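You operate a simulated robot arm through the tools that you are given. There is no shell and no other tool.

You are at the controls of a simulated robot arm. One attempt, no reset.

Task
Give the little orange can in the grey cradle its new cap.
Fine: pull the cracked cap into the small red bin, open the blue lever, press the new cap of its own colour home in the green press; slide left in.

It is judged by the outcome, as a careful person would: the job done as asked, and still so three seconds after it is handed in. It fails if anything else is knocked over, pushed out of place, dropped, spilled or broken. A push-on lid holds only when it is set on centred and level and pressed home; a screw cap is set on level and turned clockwise until tight.

Robot
A 7-joint arm with a two-finger parallel gripper, fixed in place. Base frame: the origin is on the floor under the middle of its stand, x ahead of it, y to its left, z up; the work surface is at about z = 900. Lengths are in mm, angles in degrees, forces in N, time in s.
With the tool pointing down near the work surface it reaches from about 380 to 900 mm from the base axis. Its first joint turns from -143.0 to 143.0 degrees. Payload 3 kg.
The TCP is the grasp point between the finger pads, 30 mm short of the fingertips. In the tool frame z runs along the fingers and y along their closing line. The gripper opens to 94 mm. The fingers are 28 mm wide and 10 mm thick; the gripper's body (50 by 96 mm) begins 55 mm behind the TCP.
Orientation is that of the tool frame in the base frame, as a unit quaternion [x, y, z, w]. With the fingers straight down and closing along the base's y, the tool's x points along the base's -x, its y along +y and its z along -z.

Tools
- The arm moves only by the tool send_rows. Its argument "moves" is a list of rows, each a list of 7 numbers: the turn, a rotation vector about the tool's x, y, z in units of 6 degrees (1.0 is 6 degrees), then the shift along the tool's x, y, z in units of 30 mm (1.0 is 30 mm), then the gripper command, from -1 (shut) to 1 (fully open), values between in proportion. In form: [[rx, ry, rz, x, y, z, hand], ...]. A call has 1 to 20 rows; each row shifts and turns the commanded pose from where the row before left it, along the tool's axes as they then stand. A call with a number of a shift or a turn outside -1 to 1 is refused whole. A row lasts 0.2 s, in which the tool goes at most 50 mm and 8.6 degrees; a call with a longer step from one row to the next is refused whole, and so is a gripper value outside its range. A pose out of reach is approached as far as the arm can. The call stops where the force on the tool passes 90 N (or 10 N more than at its start, if that is more) or the arm is blocked; 0.2 s more then pass. Each finger travels about 72 mm/s and halts on what it meets, pressing with about 29 N; the grip force reading is that of the motor and also rises with nothing between the fingers. The clock runs only during rows and for 0.2 s after the last one: add rows that do not move to give the fingers time. The reply holds the time, the measured pose of the TCP, the force on the tool along the base axes, the opening and the grip force, in the units named above and with some noise, with the torque about the TCP (base axes, N m) and any sound that the robot's microphone picked up.
- Cameras (640 x 400 px; columns grow to the right, rows downward): "scene" is fixed at [400.2, -499, 1461.7]; the picture's right is [0.91, -0.41, 0.00], its down [-0.31, -0.68, -0.67] and it looks along [0.27, 0.61, -0.75] (base axes); focal length 214 px, centre (320, 200). "wrist" rides on the gripper at [76, 14, -102] in the tool frame; the picture's right is [-0.18, 0.98, 0.00], its down [-0.75, -0.14, -0.64] and it looks along [-0.63, -0.12, 0.77] (tool axes); focal length 243 px, centre (320, 200). There is no depth. A picture from a camera that has moved, and an enlarged one, comes with that camera's place and axes in the base frame and with its lens.
- capture(camera): a new picture of that camera. No time passes.
- inspect(camera, box): a new picture of the part [left, top, right, bottom] of that camera's present view, enlarged. No time passes.
- close_job(): hands the job in; it is judged then, once.

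Nothing tells you positions but the pictures and the camera data. Unless the task says otherwise, let go and move clear before handing in.

The tools are called after "Call:" as name(argument=value, ...) on one line, values as JSON. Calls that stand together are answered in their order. send_rows: Moves the arm, as the interface text tells. Its arguments: {"type":"object","properties":{"moves":{"type":"array"}},"required":["moves"]} The other tools are called the same way: capture (camera) takes a picture; inspect (camera, box) takes an enlarged picture of a part of a camera's view; close_job () hands the job in.

At the start:

```text
time: 0.0
position: [513.0, -124.8, 1303.5]
orientation: [0.0, 1.0, 0.0, 0.0]
force: [-0.5, 0.6, 0.6]
wrist_torque: [-0.01, -0.02, -0.02]
width: 93.7
grip_force: 0.0
```

scene: 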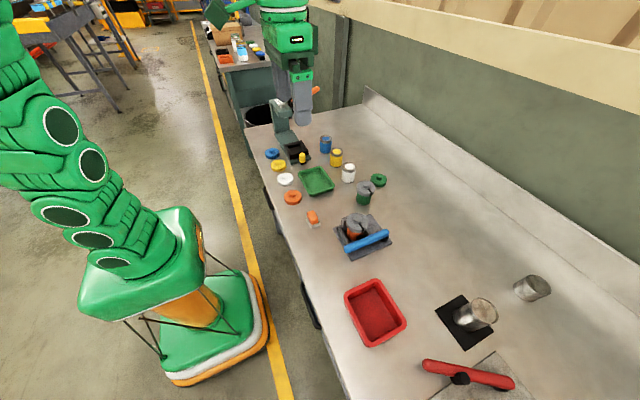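
wrist: 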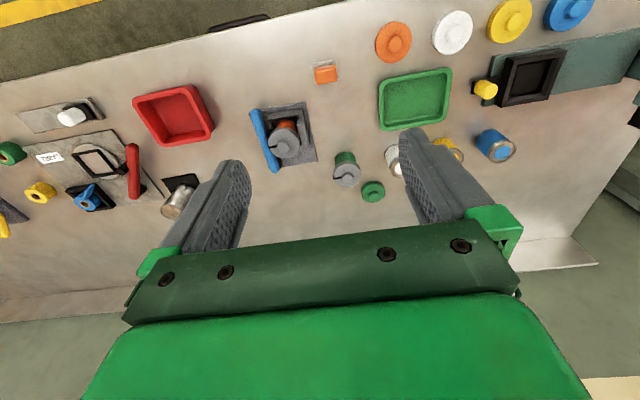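

I see a bench with coloured caps, cans, a grey cradle with a blue lever holding an orange can with a cracked grey cap, a red bin, and a green press at the far end. I'll look closer before moving.

Call:
inspect(camera="scene", box=[240, 80, 400, 180])

Call:
inspect(camera="scene", box=[260, 160, 420, 260])

Call:
inspect(camera="wrist", box=[220, 40, 420, 200])

Call:
inspect(camera="wrist", box=[360, 0, 640, 180])

Call:
inspect(camera="scene", box=[320, 260, 560, 400])

```text
4.00 times, centred on (320, 130) of scene
camera zoom: at [400.2, -499.0, 1461.7], right [0.91, -0.41, 0.0], down [-0.31, -0.68, -0.67], along [0.27, 0.61, -0.75], focal length 858 px, centre (320, 480)
```

zoom: 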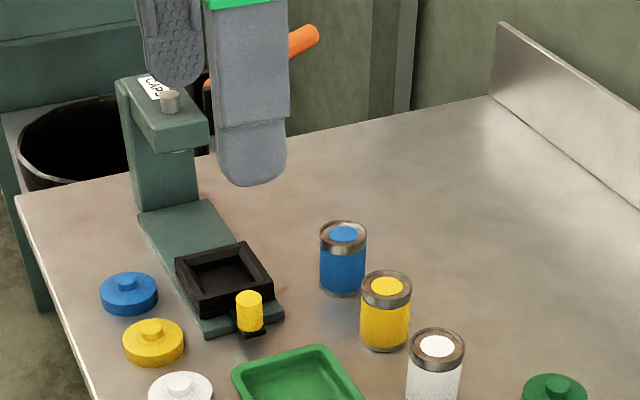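

```text
4.00 times, centred on (340, 210) of scene
camera zoom: at [400.2, -499.0, 1461.7], right [0.91, -0.41, 0.0], down [-0.31, -0.68, -0.67], along [0.27, 0.61, -0.75], focal length 858 px, centre (240, 160)
```

zoom: 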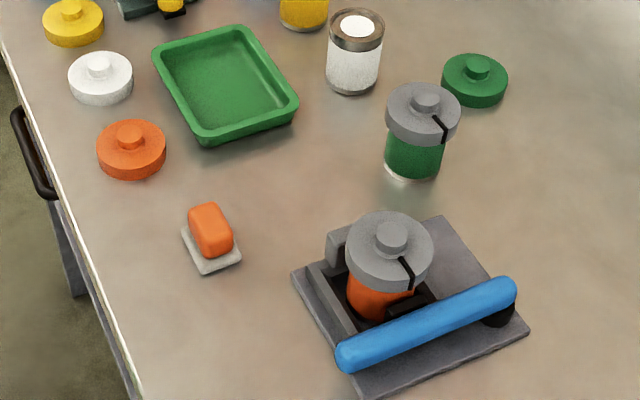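

```text
2.50 times, centred on (320, 120) of wrist
camera zoom: at [436.3, -110.3, 1405.3], right [0.18, 0.98, 0.0], down [0.75, -0.14, 0.64], along [0.63, -0.12, -0.77], focal length 606 px, centre (320, 400)
```

zoom: 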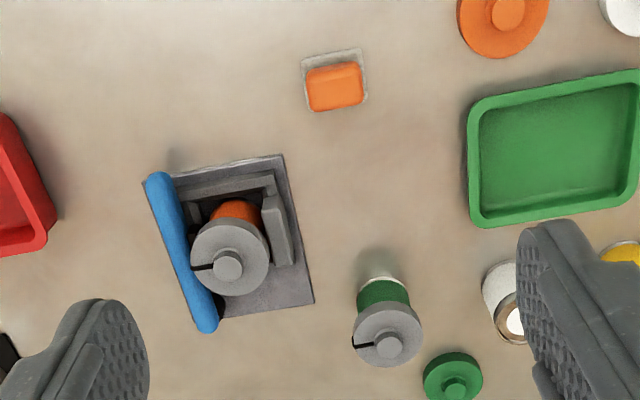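

```text
2.22 times, centred on (500, 90) of wrist
camera zoom: at [436.3, -110.3, 1405.3], right [0.18, 0.98, 0.0], down [0.75, -0.14, 0.64], along [0.63, -0.12, -0.77], focal length 539 px, centre (-80, 444)
```

zoom: 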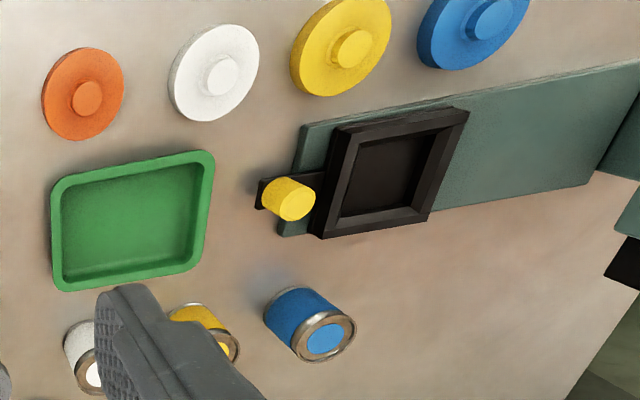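

```text
2.67 times, centred on (440, 330) of scene
camera zoom: at [400.2, -499.0, 1461.7], right [0.91, -0.41, 0.0], down [-0.31, -0.68, -0.67], along [0.27, 0.61, -0.75], focal length 572 px, centre (0, -147)
```

zoom: 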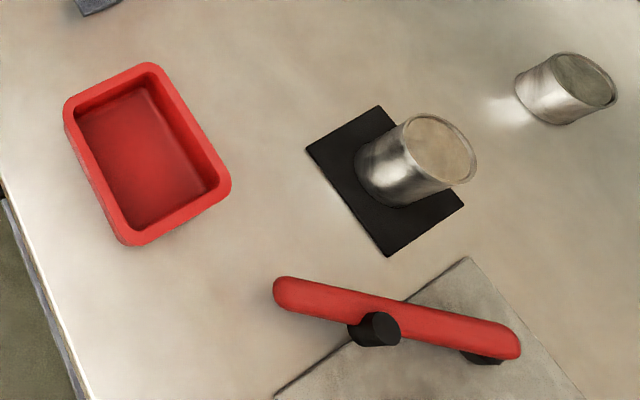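

The can to work on is at about (638, -220) in the grey cradle. The red bin is near (568, -427), the orange cap near (518, -1) and the press nest near (616, 239). I'll bring the wrist camera closer to the cradle to study the lever and the cap.

Call:
send_rows(moves=[[0, 0, 0, 0.02, -0.33, 0.87, 1], [0, 0, 0, 0.02, -0.33, 0.87, 1], [0, 0, 0, 0.02, -0.33, 0.87, 1], [0, 0, 0, 0.02, -0.33, 0.87, 1], [0, 0, 0, 0.02, -0.33, 0.87, 1], [0, 0, 0, 0.02, -0.33, 0.87, 1], [0, 0, 0, 0.02, -0.33, 0.87, 1]])

Call:
capture(camera="wrist")

Call:
inspect(camera="wrist", box=[220, 100, 420, 260])

Call:
inspect(camera="scene", box=[310, 190, 410, 270])

Call:
inspect(camera="scene", box=[240, 60, 340, 170])

```text
time: 1.6
position: [509.9, -194.9, 1117.7]
orientation: [-0.001, 1.0, 0.0, 0.0]
force: [-0.5, 0.2, -0.7]
wrist_torque: [0.01, 0.02, 0.02]
width: 94.0
grip_force: 0.0
```

```text
taken
camera wrist: at [432.5, -179.6, 1221.5], right [0.18, 0.98, 0.0], down [0.75, -0.14, 0.64], along [0.63, -0.12, -0.77], focal length 243 px, centre (320, 200)
```

wrist: 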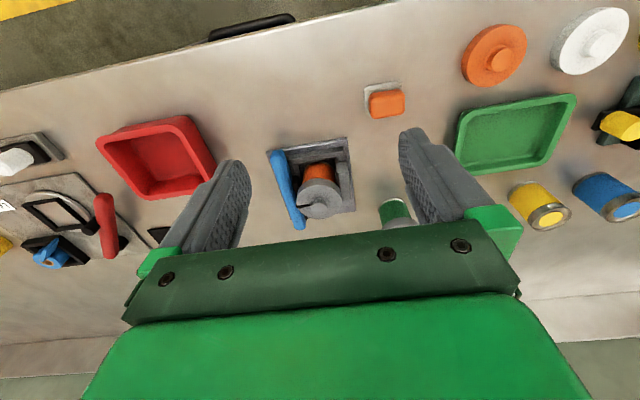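

```text
2.50 times, centred on (320, 180) of wrist
camera zoom: at [432.5, -179.6, 1221.5], right [0.18, 0.98, 0.0], down [0.75, -0.14, 0.64], along [0.63, -0.12, -0.77], focal length 606 px, centre (320, 250)
```

zoom: 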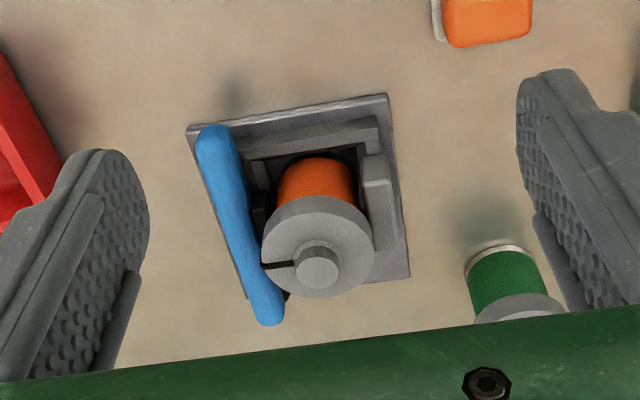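

```text
5.00 times, centred on (360, 230) of scene
camera zoom: at [400.2, -499.0, 1461.7], right [0.91, -0.41, 0.0], down [-0.31, -0.68, -0.67], along [0.27, 0.61, -0.75], focal length 1072 px, centre (120, 50)
```

zoom: 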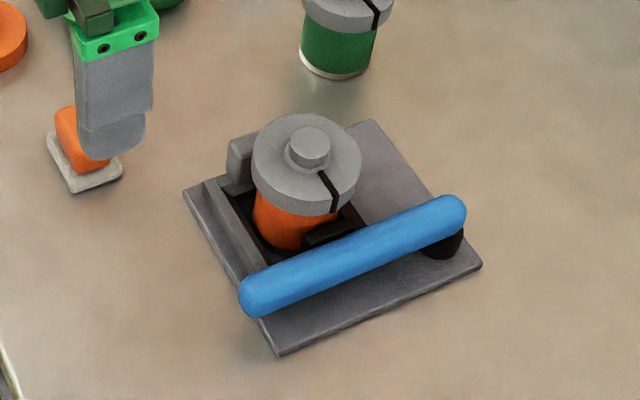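

```text
3.64 times, centred on (290, 115) of scene
camera zoom: at [400.2, -499.0, 1461.7], right [0.91, -0.41, 0.0], down [-0.31, -0.68, -0.67], along [0.27, 0.61, -0.75], focal length 780 px, centre (429, 509)
```

zoom: 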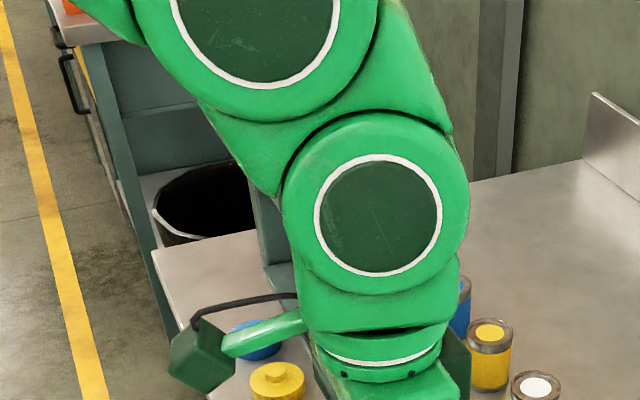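

The lever is a horizontal bar at y≈-266, pivoted on a black post at its far (+x) end near (710, -267), with its free end near (583, -266). The cap is about 60 mm wide. Before acting I'll look at the press and the new caps.

Call:
send_rows(moves=[[0, 0, 0, 0.03, 0.94, -0.19, 1], [0, 0, 0, 0.03, 0.94, -0.19, 1], [0, 0, 0, 0.03, 0.94, -0.19, 1], [0, 0, 0, 0.03, 0.94, -0.19, 1], [0, 0, 0, 0.03, 0.94, -0.19, 1], [0, 0, 0, 0.03, 0.94, -0.19, 1], [0, 0, 0, 0.03, 0.94, -0.19, 1], [0, 0, 0, 0.03, 0.94, -0.19, 1], [0, 0, 0, 0.03, 0.94, -0.19, 1], [0, 0, 0, 0.03, 0.94, -0.19, 1], [0, 0, 0, 0.03, 0.94, -0.19, 1], [0, 0, 0, 0.03, 0.94, -0.19, 1], [0, 0, 0, 0.03, 0.94, -0.19, 1], [0, 0, 0, 0.03, 0.94, -0.19, 1]])

Call:
capture(camera="wrist")

Call:
capture(camera="scene")

```text
time: 4.6
position: [495.6, 200.0, 1199.4]
orientation: [0.0, 1.0, 0.0, 0.0]
force: [0.2, -0.7, 0.1]
wrist_torque: [0.01, 0.0, -0.02]
width: 93.9
grip_force: 0.1
```

```text
taken
camera wrist: at [418.7, 215.1, 1302.8], right [0.18, 0.98, 0.0], down [0.75, -0.14, 0.64], along [0.63, -0.12, -0.77], focal length 243 px, centre (320, 200)
```

wrist: 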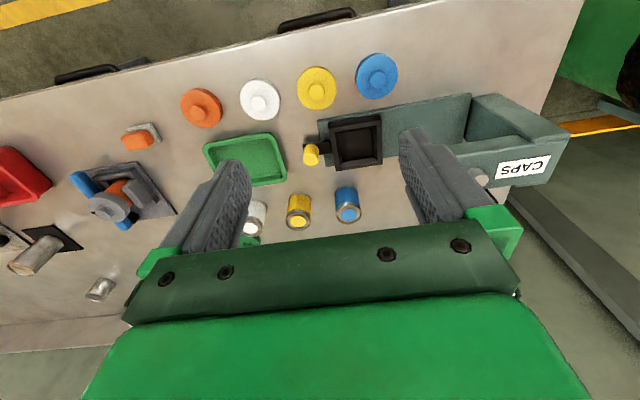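

```text
taken
```

scene: 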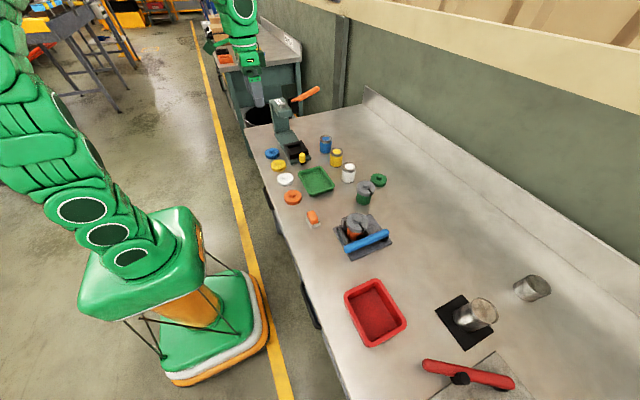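

Call:
inspect(camera="scene", box=[240, 75, 340, 175])

Call:
inspect(camera="wrist", box=[280, 60, 480, 220])

Call:
inspect(camera="wrist", box=[440, 60, 600, 220])

Call:
inspect(camera="wrist", box=[160, 40, 420, 240])

```text
4.00 times, centred on (290, 125) of scene
camera zoom: at [400.2, -499.0, 1461.7], right [0.91, -0.41, 0.0], down [-0.31, -0.68, -0.67], along [0.27, 0.61, -0.75], focal length 858 px, centre (440, 500)
```

zoom: 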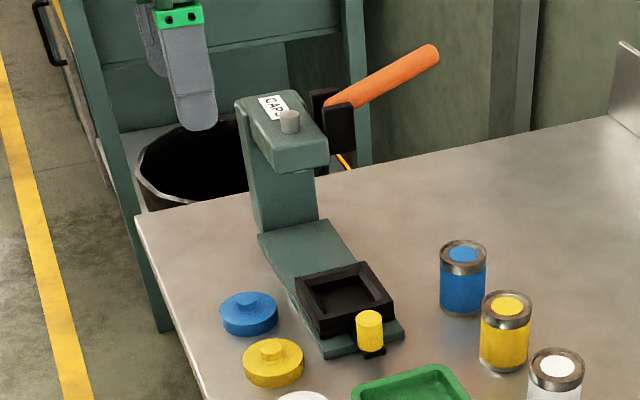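

```text
2.50 times, centred on (380, 140) of wrist
camera zoom: at [418.7, 215.1, 1302.8], right [0.18, 0.98, 0.0], down [0.75, -0.14, 0.64], along [0.63, -0.12, -0.77], focal length 606 px, centre (170, 350)
```

zoom: 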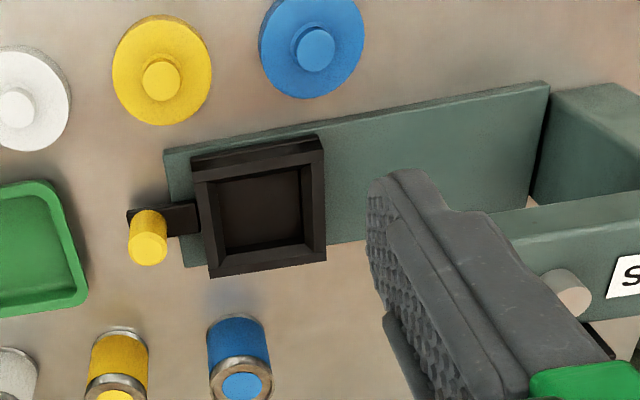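

```text
2.50 times, centred on (520, 140) of wrist
camera zoom: at [418.7, 215.1, 1302.8], right [0.18, 0.98, 0.0], down [0.75, -0.14, 0.64], along [0.63, -0.12, -0.77], focal length 606 px, centre (-180, 350)
```

zoom: 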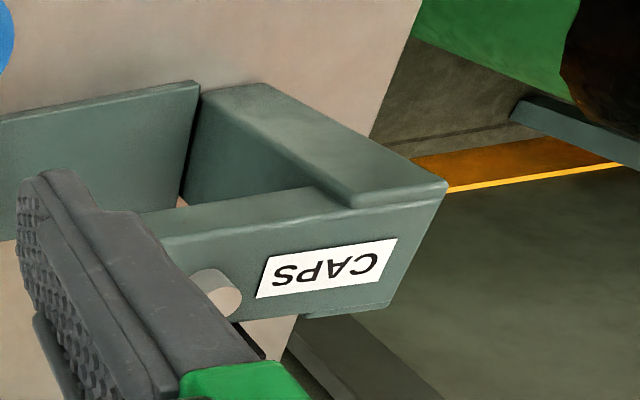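

```text
2.00 times, centred on (290, 140) of wrist
camera zoom: at [418.7, 215.1, 1302.8], right [0.18, 0.98, 0.0], down [0.75, -0.14, 0.64], along [0.63, -0.12, -0.77], focal length 485 px, centre (380, 320)
```

zoom: 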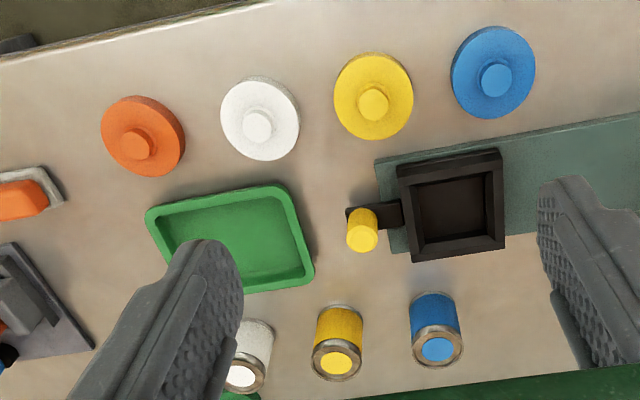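

The press is a C-frame with its ram near (620, 378) and top at z≈1056. The slide has a black nest at about (616, 240) and a yellow knob at (618, 163). There is an orange handle on the +x side, and I need another view to see how it runs.

Call:
send_rows(moves=[[0, 0, 0, -0.35, 0.92, -0.34, 1], [0, 0, 0, -0.35, 0.92, -0.34, 1], [0, 0, 0, -0.35, 0.92, -0.34, 1], [0, 0, 0, -0.35, 0.92, -0.34, 1], [0, 0, 0, -0.35, 0.92, -0.34, 1], [0, 0, 0, -0.35, 0.92, -0.34, 1], [0, 0, 0, -0.35, 0.92, -0.34, 1], [0, 0, 0, -0.35, 0.92, -0.34, 1]])

Call:
capture(camera="wrist")

Call:
inspect(camera="wrist", box=[220, 80, 420, 240])

Call:
inspect(camera="scene", box=[240, 70, 340, 150])

```text
time: 6.4
position: [566.1, 384.8, 1267.7]
orientation: [0.0, 1.0, 0.0, 0.001]
force: [-0.2, -0.8, -0.2]
wrist_torque: [0.01, -0.04, 0.0]
width: 93.9
grip_force: 0.0
out of reach, approached as far as the arm can: row 7, 8
```

```text
taken
camera wrist: at [489.8, 399.6, 1370.3], right [0.18, 0.98, 0.0], down [0.75, -0.14, 0.64], along [0.63, -0.12, -0.77], focal length 243 px, centre (320, 200)
```

wrist: 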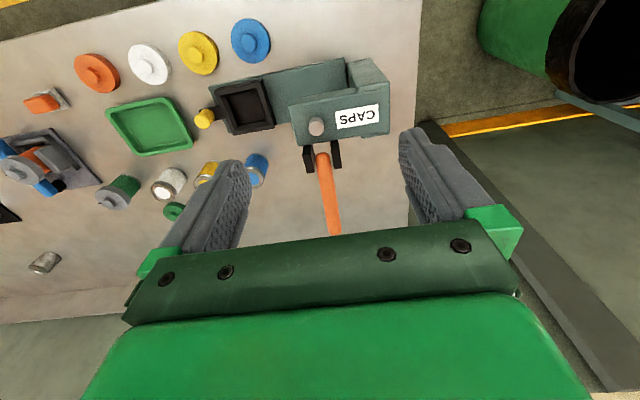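

```text
2.50 times, centred on (320, 160) of wrist
camera zoom: at [489.8, 399.6, 1370.3], right [0.18, 0.98, 0.0], down [0.75, -0.14, 0.64], along [0.63, -0.12, -0.77], focal length 606 px, centre (320, 300)
```

zoom: 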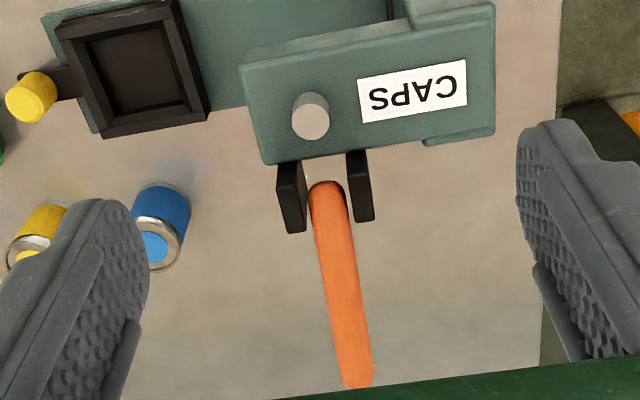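

```text
5.00 times, centred on (290, 110) of scene
camera zoom: at [400.2, -499.0, 1461.7], right [0.91, -0.41, 0.0], down [-0.31, -0.68, -0.67], along [0.27, 0.61, -0.75], focal length 1072 px, centre (470, 650)
```

zoom: 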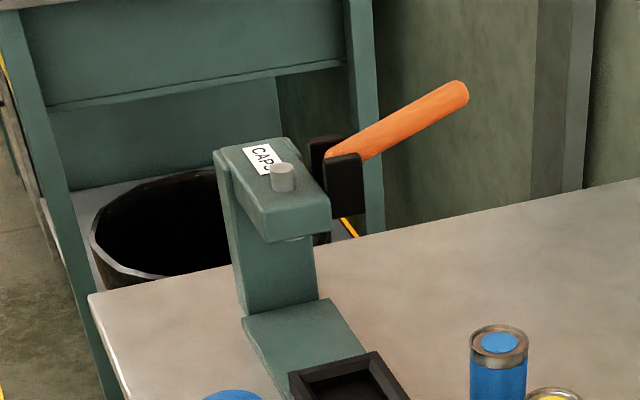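

The handle runs from its pivot near (670, 368, 1045) out and up to a tip near (778, 369, 1105), so it is pulled down to press. The cracked cap's knob top triangulates to (636, -219, 990). I'll go above the cradle and turn the gripper 90° so the fingers close along x, clear of the lever.

Call:
send_rows(moves=[[0, 0, 0, -0.1, -1, 0.2, 1], [0, 0, 0, -0.1, -1, 0.2, 1], [0, 0, 0, -0.1, -1, 0.2, 1], [0, 0, 0, -0.1, -1, 0.2, 1], [0, 0, 0, -0.1, -1, 0.2, 1], [0, 0, 0, -0.1, -1, 0.2, 1], [0, 0, 0, -0.1, -1, 0.2, 1], [0, 0, 0, -0.1, -1, 0.2, 1], [0, 0, 0, -0.1, -1, 0.2, 1], [0, 0, 0, -0.1, -1, 0.2, 1], [0, 0, 0, -0.1, -1, 0.2, 1], [0, 0, 0, -0.1, -1, 0.2, 1], [0, 0, 0, -0.1, -1, 0.2, 1], [0, 0, 0, -0.1, -1, 0.2, 1], [0, 0, 0, -0.1, -1, 0.2, 1], [0, 0, 0, -0.1, -1, 0.2, 1], [0, 0, 0, -0.1, -1, 0.2, 1], [0, 0, 0, -0.1, -1, 0.2, 1], [0, 0, 0, -0.1, -1, 0.2, 1], [0, 0, 0, -0.1, -1, 0.2, 1]])

Call:
send_rows(moves=[[0, 0, -1, 0, 0, 0, 1], [0, 0, -1, 0, 0, 0, 1], [0, 0, -1, 0, 0, 0, 1], [0, 0, -1, 0, 0, 0, 1], [0, 0, -1, 0, 0, 0, 1], [0, 0, -1, 0, 0, 0, 1], [0, 0, -1, 0, 0, 0, 1], [0, 0, -1, 0, 0, 0, 1], [0, 0, -1, 0, 0, 0, 1], [0, 0, -1, 0, 0, 0, 1], [0, 0, -1, 0, 0, 0, 1], [0, 0, -1, 0, 0, 0, 1], [0, 0, -1, 0, 0, 0, 1], [0, 0, -1, 0, 0, 0, 1], [0, 0, -1, 0, 0, 0, 1]])

Call:
capture(camera="wrist")

```text
time: 10.6
position: [626.1, -216.4, 1146.3]
orientation: [0.001, 1.0, 0.0, 0.0]
force: [0.4, 0.3, -0.1]
wrist_torque: [0.01, 0.0, -0.02]
width: 93.9
grip_force: 0.2
```

```text
time: 13.8
position: [626.3, -215.1, 1148.0]
orientation: [0.707, -0.707, 0.0, 0.0]
force: [-0.3, -0.3, 0.3]
wrist_torque: [0.01, 0.0, 0.02]
width: 94.1
grip_force: 0.0
```

```text
taken
camera wrist: at [611.7, -291.4, 1249.6], right [-0.98, 0.18, 0.0], down [0.14, 0.75, 0.64], along [0.12, 0.63, -0.77], focal length 243 px, centre (320, 200)
```

wrist: 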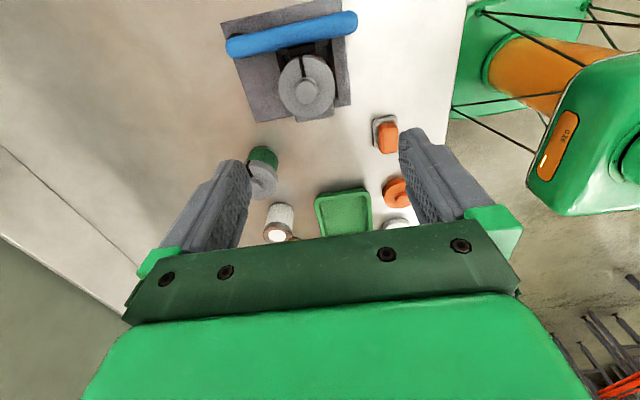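

The fingers now close along x. I'll inspect the cradle from this angle.

Call:
inspect(camera="wrist", box=[210, 0, 370, 130])

Call:
inspect(camera="scene", box=[320, 195, 410, 270])

```text
3.08 times, centred on (290, 65) of wrist
camera zoom: at [611.7, -291.4, 1249.6], right [-0.98, 0.18, 0.0], down [0.14, 0.75, 0.64], along [0.12, 0.63, -0.77], focal length 746 px, centre (412, 615)
```

zoom: 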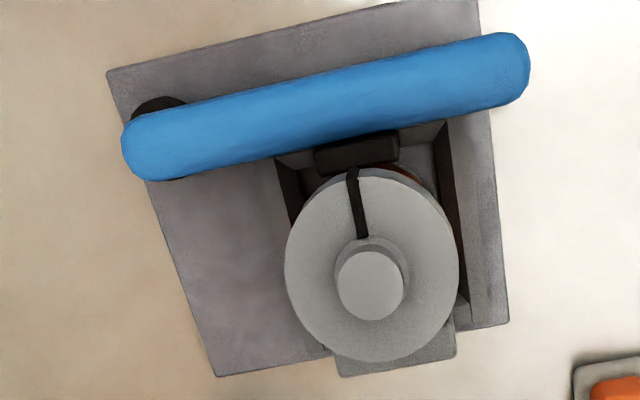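

```text
5.33 times, centred on (365, 232) of scene
camera zoom: at [400.2, -499.0, 1461.7], right [0.91, -0.41, 0.0], down [-0.31, -0.68, -0.67], along [0.27, 0.61, -0.75], focal length 1144 px, centre (80, 27)
```

zoom: 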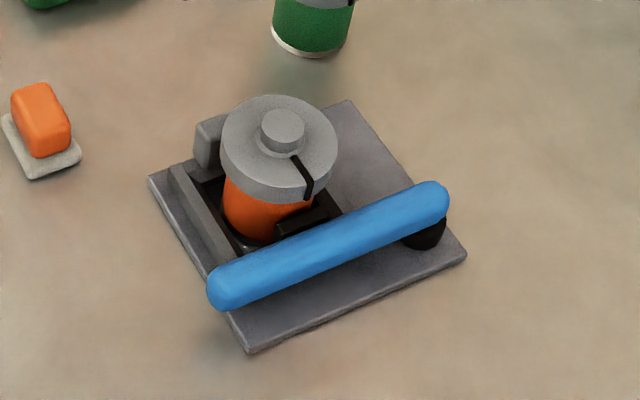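

The lever swings flat about the post, and its black shoe bears on the can's -y side. I'm lowering over the cracked cap with the fingers on its ±x sides.

Call:
send_rows(moves=[[0, 0, 0, 0.027, -0.062, 0.889, 1], [0, 0, 0, 0.027, -0.062, 0.889, 1], [0, 0, 0, 0.027, -0.062, 0.889, 1], [0, 0, 0, 0.027, -0.062, 0.889, 1], [0, 0, 0, 0.027, -0.062, 0.889, 1], [0, 0, 0, 0.027, -0.062, 0.889, 1], [0, 0, 0, 0, 0, 0, 1]])

Call:
capture(camera="wrist")

Call:
inspect(camera="scene", box=[310, 160, 410, 270])

```text
time: 15.4
position: [637.4, -220.2, 986.0]
orientation: [0.707, -0.707, 0.0, 0.0]
force: [-0.1, -0.1, 0.8]
wrist_torque: [0.02, 0.0, -0.01]
width: 93.9
grip_force: 0.0
```

```text
taken
camera wrist: at [622.6, -296.5, 1089.2], right [-0.98, 0.18, 0.0], down [0.14, 0.75, 0.64], along [0.12, 0.63, -0.77], focal length 243 px, centre (320, 200)
```

wrist: 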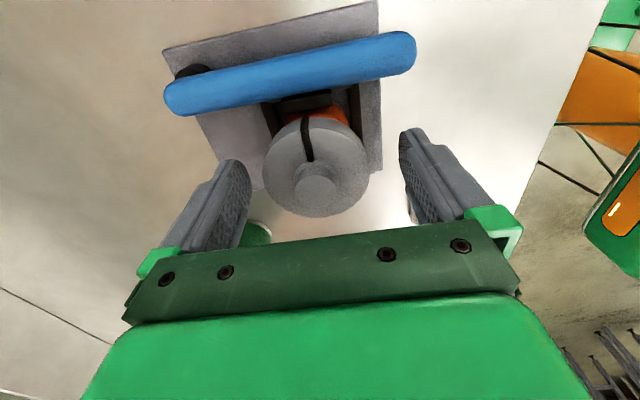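

```text
3.64 times, centred on (360, 215) of scene
camera zoom: at [400.2, -499.0, 1461.7], right [0.91, -0.41, 0.0], down [-0.31, -0.68, -0.67], along [0.27, 0.61, -0.75], focal length 780 px, centre (174, 146)
```

zoom: 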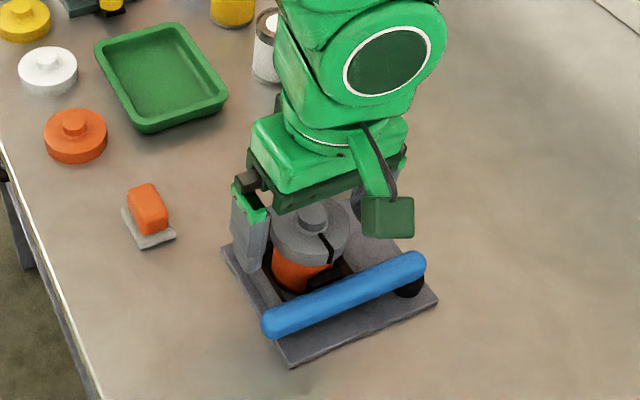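

The fingers straddle the cap, so I'm closing on it.

Call:
send_rows(moves=[[0, 0, 0, 0, 0, 0, -1], [0, 0, 0, 0, 0, 0, -1], [0, 0, 0, 0, 0, 0, -1], [0, 0, 0, 0, 0, 0, -1]])

Call:
capture(camera="wrist")

```text
time: 16.4
position: [638.5, -220.1, 987.7]
orientation: [0.708, -0.706, 0.0, 0.0]
force: [0.6, 1.0, -0.8]
wrist_torque: [0.03, 0.01, 0.03]
width: 59.1
grip_force: 29.1
```

```text
taken
camera wrist: at [622.7, -296.2, 1089.3], right [-0.98, 0.18, 0.0], down [0.14, 0.75, 0.64], along [0.12, 0.63, -0.77], focal length 243 px, centre (320, 200)
```

wrist: 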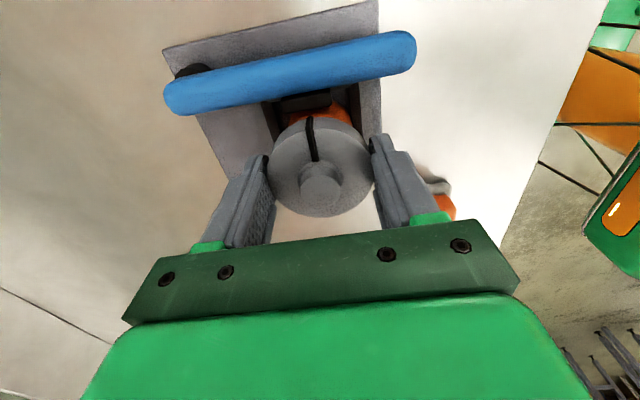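

The cap is gripped at 59 mm, centred. I'm pulling straight up slowly.

Call:
send_rows(moves=[[0, 0, 0, 0, 0, -0.1, -1], [0, 0, 0, 0, 0, -0.1, -1], [0, 0, 0, 0, 0, -0.1, -1], [0, 0, 0, 0, 0, -0.1, -1], [0, 0, 0, 0, 0, -0.1, -1]])

Call:
capture(camera="wrist")

Call:
inspect(camera="scene", box=[310, 160, 410, 270])

```text
time: 17.6
position: [636.8, -219.1, 1002.2]
orientation: [0.708, -0.707, 0.0, 0.0]
force: [0.2, -0.2, -0.9]
wrist_torque: [0.04, 0.0, -0.02]
width: 59.4
grip_force: 28.6
heard: snap
```

```text
taken
camera wrist: at [622.8, -296.1, 1104.5], right [-0.98, 0.18, 0.0], down [0.14, 0.75, 0.64], along [0.12, 0.63, -0.77], focal length 243 px, centre (320, 200)
```

wrist: 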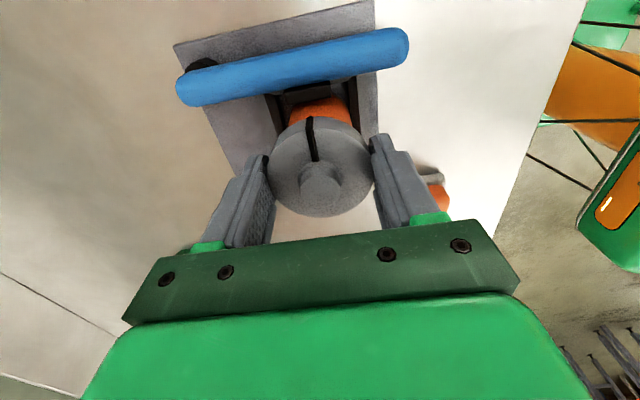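

```text
3.64 times, centred on (360, 215) of scene
camera zoom: at [400.2, -499.0, 1461.7], right [0.91, -0.41, 0.0], down [-0.31, -0.68, -0.67], along [0.27, 0.61, -0.75], focal length 780 px, centre (174, 146)
```

zoom: 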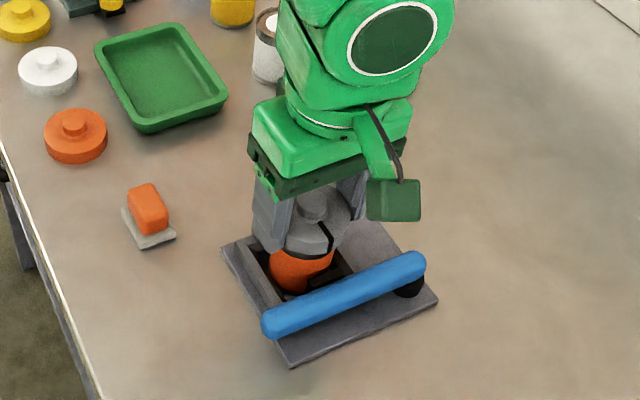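

I heard a snap and the force dropped to zero, so the cap is off. I'll lift it higher and look at the open can.

Call:
send_rows(moves=[[0, 0, 0, 0, 0, -0.5, -1], [0, 0, 0, 0, 0, -0.8, -1], [0, 0, 0, 0, 0, -0.8, -1], [0, 0, 0, 0, 0, -0.8, -1], [0, 0, 0, 0, 0, -0.5, -1]])

Call:
capture(camera="wrist")

Call:
inspect(camera="scene", box=[320, 190, 410, 270])

Call:
inspect(camera="scene", box=[330, 260, 430, 360])

```text
time: 18.8
position: [638.4, -219.1, 1104.3]
orientation: [0.707, -0.707, 0.0, 0.0]
force: [-0.8, 0.8, 0.1]
wrist_torque: [-0.03, 0.0, -0.02]
width: 59.1
grip_force: 28.9
```

```text
taken
camera wrist: at [623.0, -295.6, 1206.7], right [-0.98, 0.18, 0.0], down [0.14, 0.75, 0.64], along [0.12, 0.63, -0.77], focal length 243 px, centre (320, 200)
```

wrist: 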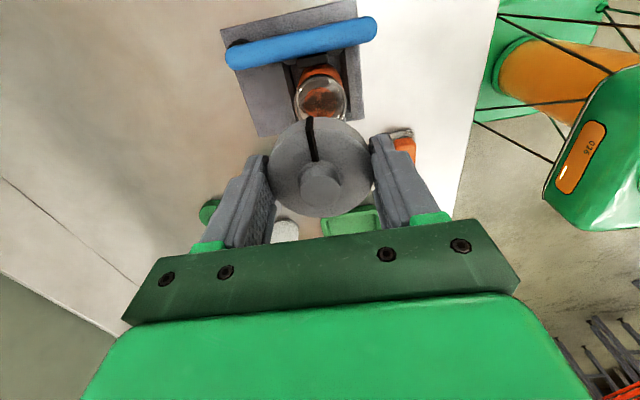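

```text
5.00 times, centred on (365, 230) of scene
camera zoom: at [400.2, -499.0, 1461.7], right [0.91, -0.41, 0.0], down [-0.31, -0.68, -0.67], along [0.27, 0.61, -0.75], focal length 1072 px, centre (95, 50)
```

zoom: 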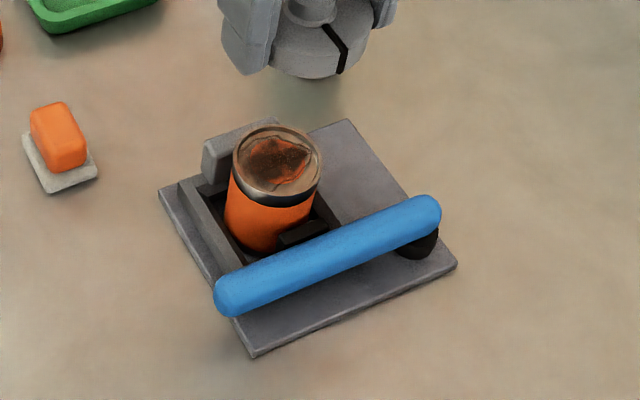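

```text
4.00 times, centred on (380, 310) of scene
camera zoom: at [400.2, -499.0, 1461.7], right [0.91, -0.41, 0.0], down [-0.31, -0.68, -0.67], along [0.27, 0.61, -0.75], focal length 858 px, centre (80, -240)
```

zoom: 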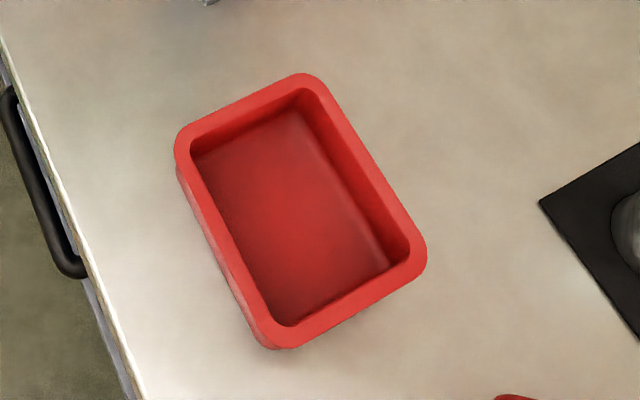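

The can is open with some orange contents left, so it must stay level when moved. I'm carrying the old cap to the red bin and turning back so the fingers close along the bin's long side.

Call:
send_rows(moves=[[0, 0, 0, 0.957, 0.35, 0, -1], [0, 0, 0, 0.957, 0.35, 0, -1], [0, 0, 0, 0.957, 0.35, 0, -1], [0, 0, 0, 0.957, 0.35, 0, -1], [0, 0, 0, 0.957, 0.35, 0, -1], [0, 0, 0, 0.957, 0.35, 0, -1], [0, 0, 0, 0.957, 0.35, 0, -1]])

Call:
send_rows(moves=[[0, 0, 1, 0, 0, 0, -1], [0, 0, 1, 0, 0, 0, -1], [0, 0, 1, 0, 0, 0, -1], [0, 0, 1, 0, 0, 0, -1], [0, 0, 1, 0, 0, 0, -1], [0, 0, 1, 0, 0, 0, -1], [0, 0, 1, 0, 0, 0, -1], [0, 0, 1, 0, 0, 0, -1], [0, 0, 1, 0, 0, 0, -1], [0, 0, 1, 0, 0, 0, -1], [0, 0, 1, 0, 0, 0, -1], [0, 0, 1, 0, 0, 0, -1], [0, 0, 1, 0, 0, 0, -1], [0, 0, 1, 0, 0, 0, -1], [0, 0, 1, 0, 0, 0, -1]])

Call:
capture(camera="wrist")

Call:
capture(camera="scene")

```text
time: 20.4
position: [564.8, -421.3, 1104.3]
orientation: [0.707, -0.707, 0.0, 0.001]
force: [-0.2, -0.2, 0.2]
wrist_torque: [0.01, 0.03, -0.02]
width: 59.1
grip_force: 29.0
```

```text
time: 23.6
position: [564.3, -421.0, 1103.9]
orientation: [0.001, 1.0, 0.001, 0.0]
force: [0.1, -0.3, 0.2]
wrist_torque: [-0.01, -0.01, 0.0]
width: 59.2
grip_force: 28.9
```

```text
taken
camera wrist: at [487.8, -406.4, 1206.7], right [0.18, 0.98, 0.0], down [0.75, -0.14, 0.64], along [0.63, -0.12, -0.77], focal length 243 px, centre (320, 200)
```

wrist: 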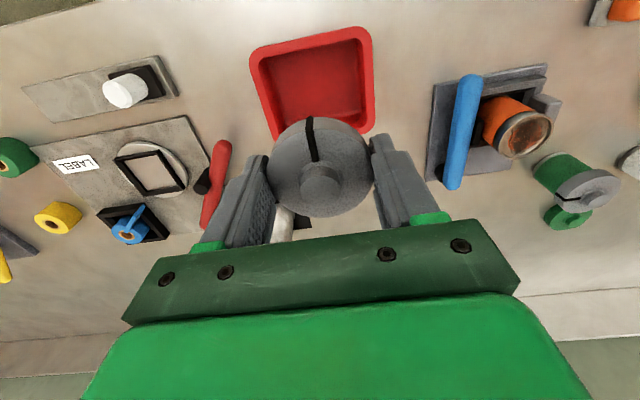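

```text
taken
```

scene: 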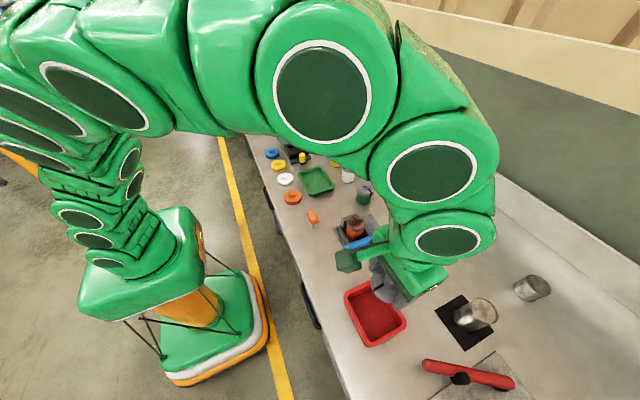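

The bin centre is about (566, -423) from both cameras. I'm lowering to just above the rim.

Call:
send_rows(moves=[[0, 0, 0, -0.011, -0.013, 0.893, -1], [0, 0, 0, -0.011, -0.013, 0.893, -1], [0, 0, 0, -0.011, -0.013, 0.893, -1], [0, 0, 0, -0.011, -0.013, 0.893, -1], [0, 0, 0, -0.011, -0.013, 0.893, -1]])

Call:
capture(camera="wrist")

Call:
inspect(camera="scene", box=[330, 240, 450, 360])

```text
time: 24.8
position: [567.4, -423.9, 969.9]
orientation: [0.0, 1.0, 0.0, 0.001]
force: [0.3, -0.1, -0.6]
wrist_torque: [0.01, 0.01, 0.02]
width: 59.2
grip_force: 29.5
```

```text
taken
camera wrist: at [489.4, -408.7, 1072.4], right [0.18, 0.98, 0.0], down [0.75, -0.14, 0.64], along [0.63, -0.12, -0.77], focal length 243 px, centre (320, 200)
```

wrist: 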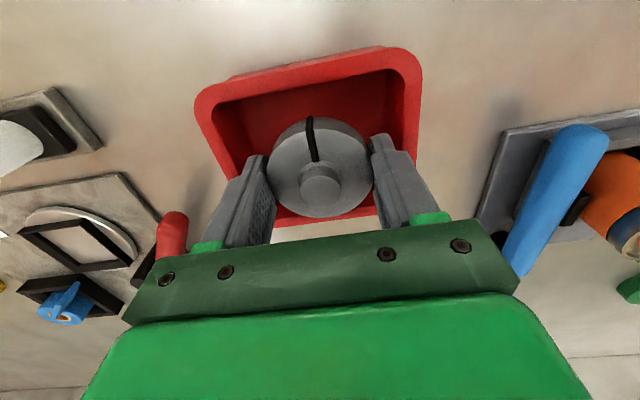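

```text
3.33 times, centred on (390, 300) of scene
camera zoom: at [400.2, -499.0, 1461.7], right [0.91, -0.41, 0.0], down [-0.31, -0.68, -0.67], along [0.27, 0.61, -0.75], focal length 715 px, centre (87, -133)
```

zoom: 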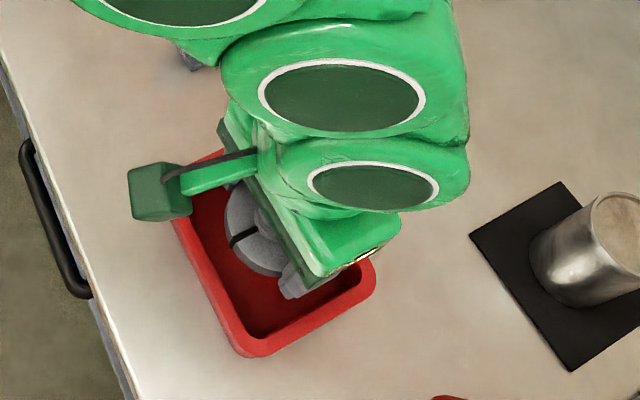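

The cap is well centred over the bin. I'm lowering it inside, opening just a little, and rising out.

Call:
send_rows(moves=[[0, 0, 0, 0, 0, 0.3, -1], [0, 0, 0, 0, 0, 0.3, -1], [0, 0, 0, 0, 0, 0.3, -1], [0, 0, 0, 0, 0, 0, -1]])

Call:
capture(camera="wrist")

```text
time: 25.8
position: [566.6, -423.8, 942.8]
orientation: [-0.001, 1.0, 0.0, 0.0]
force: [0.2, 0.3, -0.2]
wrist_torque: [-0.06, -0.01, 0.0]
width: 59.2
grip_force: 29.2
```

```text
taken
camera wrist: at [489.4, -408.8, 1046.4], right [0.18, 0.98, 0.0], down [0.75, -0.14, 0.64], along [0.63, -0.12, -0.77], focal length 243 px, centre (320, 200)
```

wrist: 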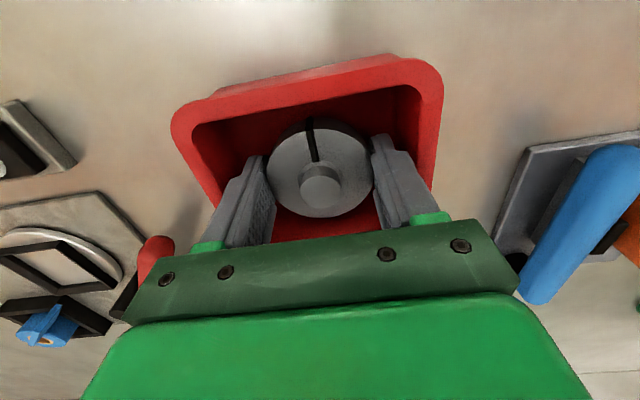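

Call:
send_rows(moves=[[0, 0, 0, 0, 0, 0, 0.42], [0, 0, 0, 0, 0, 0, 0.42], [0, 0, 0, 0, 0, 0, 0.42]])

Call:
capture(camera="wrist")

```text
time: 26.6
position: [566.7, -422.7, 943.3]
orientation: [0.0, 1.0, 0.001, -0.001]
force: [0.6, -0.8, 0.2]
wrist_torque: [0.03, -0.01, -0.05]
width: 66.4
grip_force: 0.1
```

```text
taken
camera wrist: at [489.4, -408.8, 1046.3], right [0.18, 0.98, 0.0], down [0.75, -0.14, 0.64], along [0.63, -0.12, -0.77], focal length 243 px, centre (320, 200)
```

wrist: 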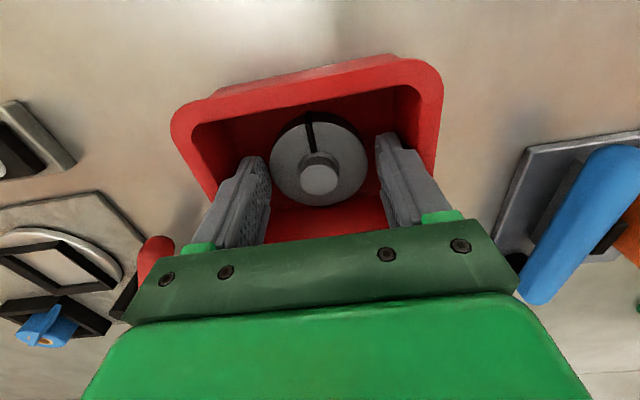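

The cap lies in the bin. I'm rising clear.

Call:
send_rows(moves=[[0, 0, 0, 0, 0, -0.3, 0.42], [0, 0, 0, 0, 0, -0.6, 0.42], [0, 0, 0, 0, 0, -0.9, 0.42], [0, 0, 0, 0, 0, -0.9, 0.42], [0, 0, 0, 0, 0, -0.9, -1], [0, 0, 0, 0, 0, -0.4, -1]])

Call:
capture(camera="wrist")

Call:
inspect(camera="scene", box=[330, 240, 450, 360])

```text
time: 28.0
position: [566.2, -422.4, 1062.5]
orientation: [0.0, 1.0, 0.0, -0.001]
force: [-0.2, 0.5, -0.1]
wrist_torque: [0.02, 0.02, 0.01]
width: 0.0
grip_force: 15.8
```

```text
taken
camera wrist: at [489.6, -408.6, 1165.8], right [0.18, 0.98, 0.0], down [0.75, -0.14, 0.64], along [0.63, -0.12, -0.77], focal length 243 px, centre (320, 200)
```

wrist: 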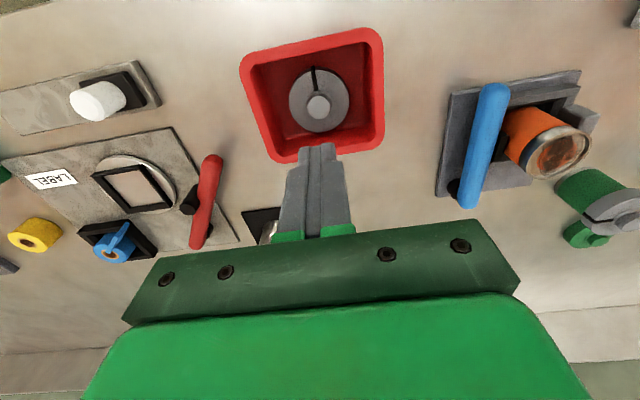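

```text
3.33 times, centred on (390, 300) of scene
camera zoom: at [400.2, -499.0, 1461.7], right [0.91, -0.41, 0.0], down [-0.31, -0.68, -0.67], along [0.27, 0.61, -0.75], focal length 715 px, centre (87, -133)
```

zoom: 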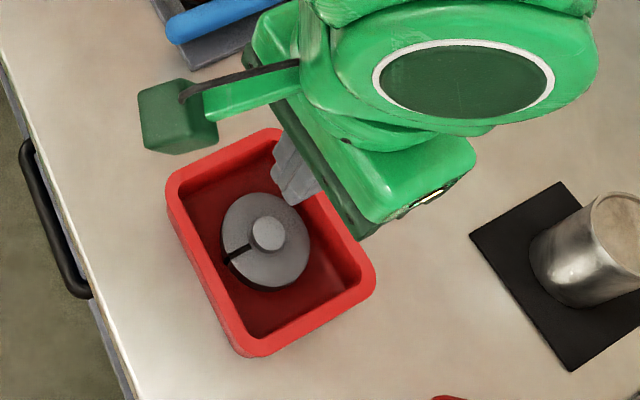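

The old cap is lying flat in the bin. Next is the blue lever, so I'm taking a closer look at it.

Call:
inspect(camera="wrist", box=[420, 50, 600, 220])

Call:
inspect(camera="scene", box=[320, 195, 410, 270])

```text
2.35 times, centred on (510, 135) of wrist
camera zoom: at [489.6, -408.6, 1165.8], right [0.18, 0.98, 0.0], down [0.75, -0.14, 0.64], along [0.63, -0.12, -0.77], focal length 571 px, centre (-127, 353)
```

zoom: 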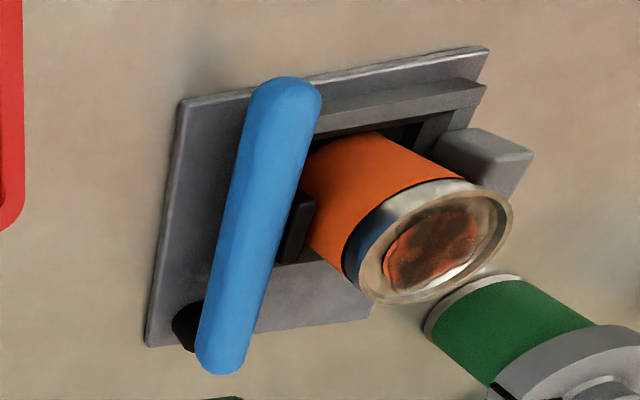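

```text
5.33 times, centred on (365, 232) of scene
camera zoom: at [400.2, -499.0, 1461.7], right [0.91, -0.41, 0.0], down [-0.31, -0.68, -0.67], along [0.27, 0.61, -0.75], focal length 1144 px, centre (80, 27)
```

zoom: 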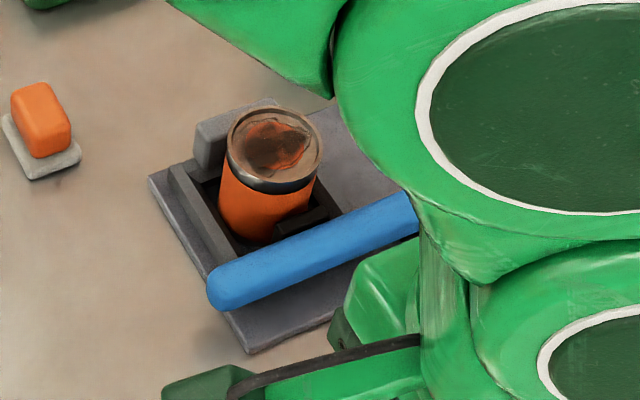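

I need a closer look at the lever's height and its surroundings before touching it, so I'm bringing the wrist camera in from the bench's near side.

Call:
send_rows(moves=[[0, 0, 0, 0.278, 0.95, 0.317, -1], [0, 0, 0, 0.278, 0.95, 0.317, -1], [0, 0, 0, 0.278, 0.95, 0.317, -1], [0, 0, 0, 0.278, 0.95, 0.317, -1], [0, 0, 0, 0.278, 0.95, 0.317, -1], [0, 0, 0, 0.278, 0.95, 0.317, -1]])

Call:
capture(camera="wrist")

Call:
inspect(camera="wrist", box=[200, 100, 440, 250])

Call:
inspect(camera="scene", box=[320, 195, 410, 270])

```text
time: 29.4
position: [515.8, -250.9, 1006.2]
orientation: [0.0, 1.0, 0.0, 0.001]
force: [-0.4, 0.6, 0.2]
wrist_torque: [0.0, -0.02, -0.03]
width: 0.0
grip_force: 29.1
```

```text
taken
camera wrist: at [439.5, -236.9, 1109.2], right [0.18, 0.98, 0.0], down [0.75, -0.14, 0.64], along [0.63, -0.12, -0.77], focal length 243 px, centre (320, 200)
```

wrist: 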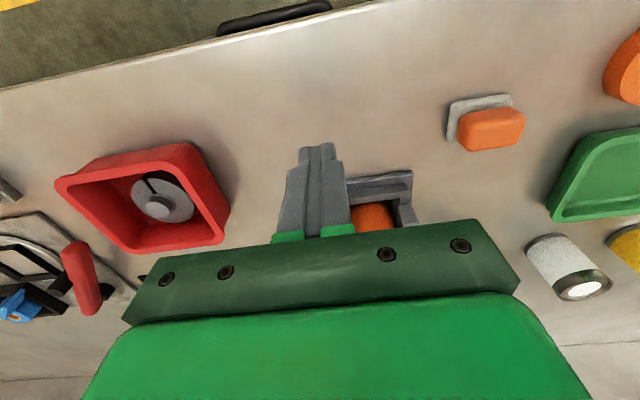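

```text
2.67 times, centred on (320, 175) of wrist
camera zoom: at [439.5, -236.9, 1109.2], right [0.18, 0.98, 0.0], down [0.75, -0.14, 0.64], along [0.63, -0.12, -0.77], focal length 647 px, centre (320, 267)
```

zoom: 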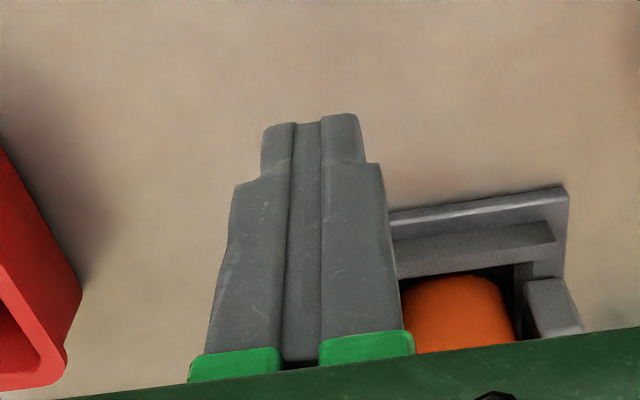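

```text
5.33 times, centred on (365, 232) of scene
camera zoom: at [400.2, -499.0, 1461.7], right [0.91, -0.41, 0.0], down [-0.31, -0.68, -0.67], along [0.27, 0.61, -0.75], focal length 1144 px, centre (80, 27)
```

zoom: 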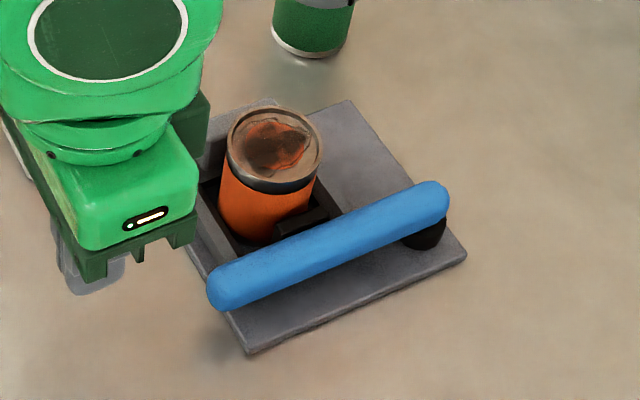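

Call:
send_rows(moves=[[0, 0, 0, 0.3, 0, 0, 1], [0, 0, 0, 0, 0, 0, 1], [0, 0, 0, 0, 0, 0, 1], [0, 0, 0, 0, 0, 0, 1]])

Call:
inspect(camera="wrist", box=[220, 110, 420, 245])

```text
time: 30.4
position: [508.3, -253.0, 1006.3]
orientation: [0.0, 1.0, 0.0, 0.0]
force: [0.2, 0.6, 0.7]
wrist_torque: [0.02, -0.01, 0.01]
width: 94.1
grip_force: 0.0
```

```text
2.96 times, centred on (320, 178) of wrist
camera zoom: at [430.4, -237.5, 1108.8], right [0.18, 0.98, 0.0], down [0.75, -0.14, 0.64], along [0.63, -0.12, -0.77], focal length 719 px, centre (320, 267)
```

zoom: 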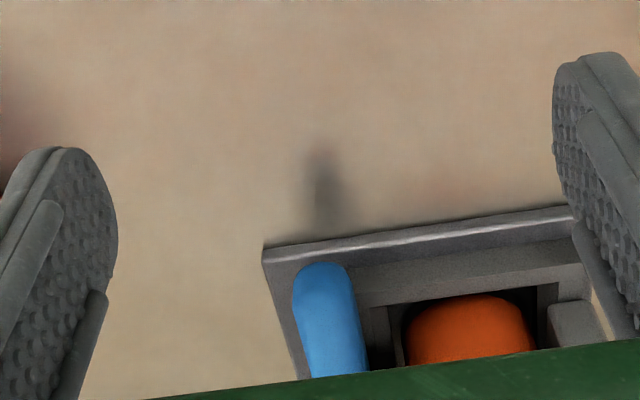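

The lever's free end is at about (574, -264), with its centre near z≈933 and the walls around it low. I'll close the fingers and come down just inside the free end, between lever and can, short of the can.

Call:
send_rows(moves=[[0, 0, 0, -0.84, 0.156, -0.1, -1], [0, 0, 0, -0.84, 0.156, -0.1, -1], [0, 0, 0, -0.84, 0.156, -0.1, -1], [0, 0, 0, 0, 0, 0, -1], [0, 0, 0, 0, 0, 0, -1]])

Call:
inspect(camera="scene", box=[320, 195, 410, 270])

Call:
capture(camera="wrist")

```text
time: 31.6
position: [582.8, -237.8, 1014.2]
orientation: [0.0, 1.0, -0.001, 0.0]
force: [0.3, -0.2, 0.5]
wrist_torque: [0.0, 0.03, -0.01]
width: 0.1
grip_force: 29.2
```

```text
5.33 times, centred on (365, 232) of scene
camera zoom: at [400.2, -499.0, 1461.7], right [0.91, -0.41, 0.0], down [-0.31, -0.68, -0.67], along [0.27, 0.61, -0.75], focal length 1144 px, centre (80, 27)
```

zoom: 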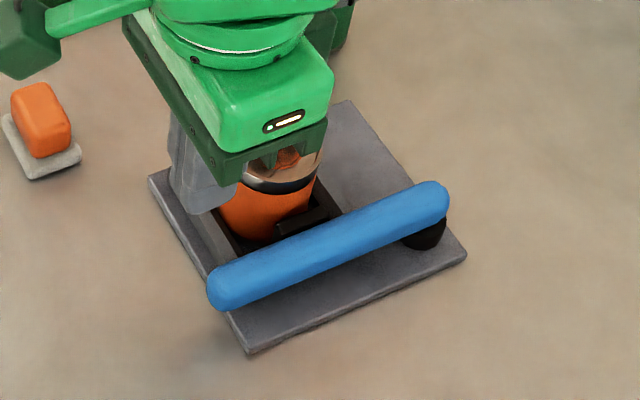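

```text
taken
camera wrist: at [506.1, -223.4, 1117.0], right [0.18, 0.98, 0.0], down [0.75, -0.14, 0.64], along [0.63, -0.12, -0.77], focal length 243 px, centre (320, 200)
```

wrist: 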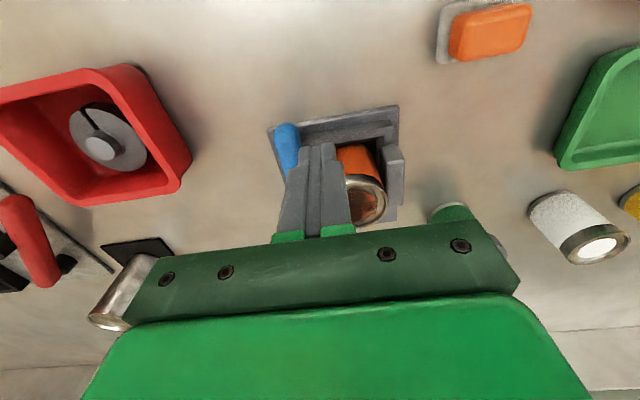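

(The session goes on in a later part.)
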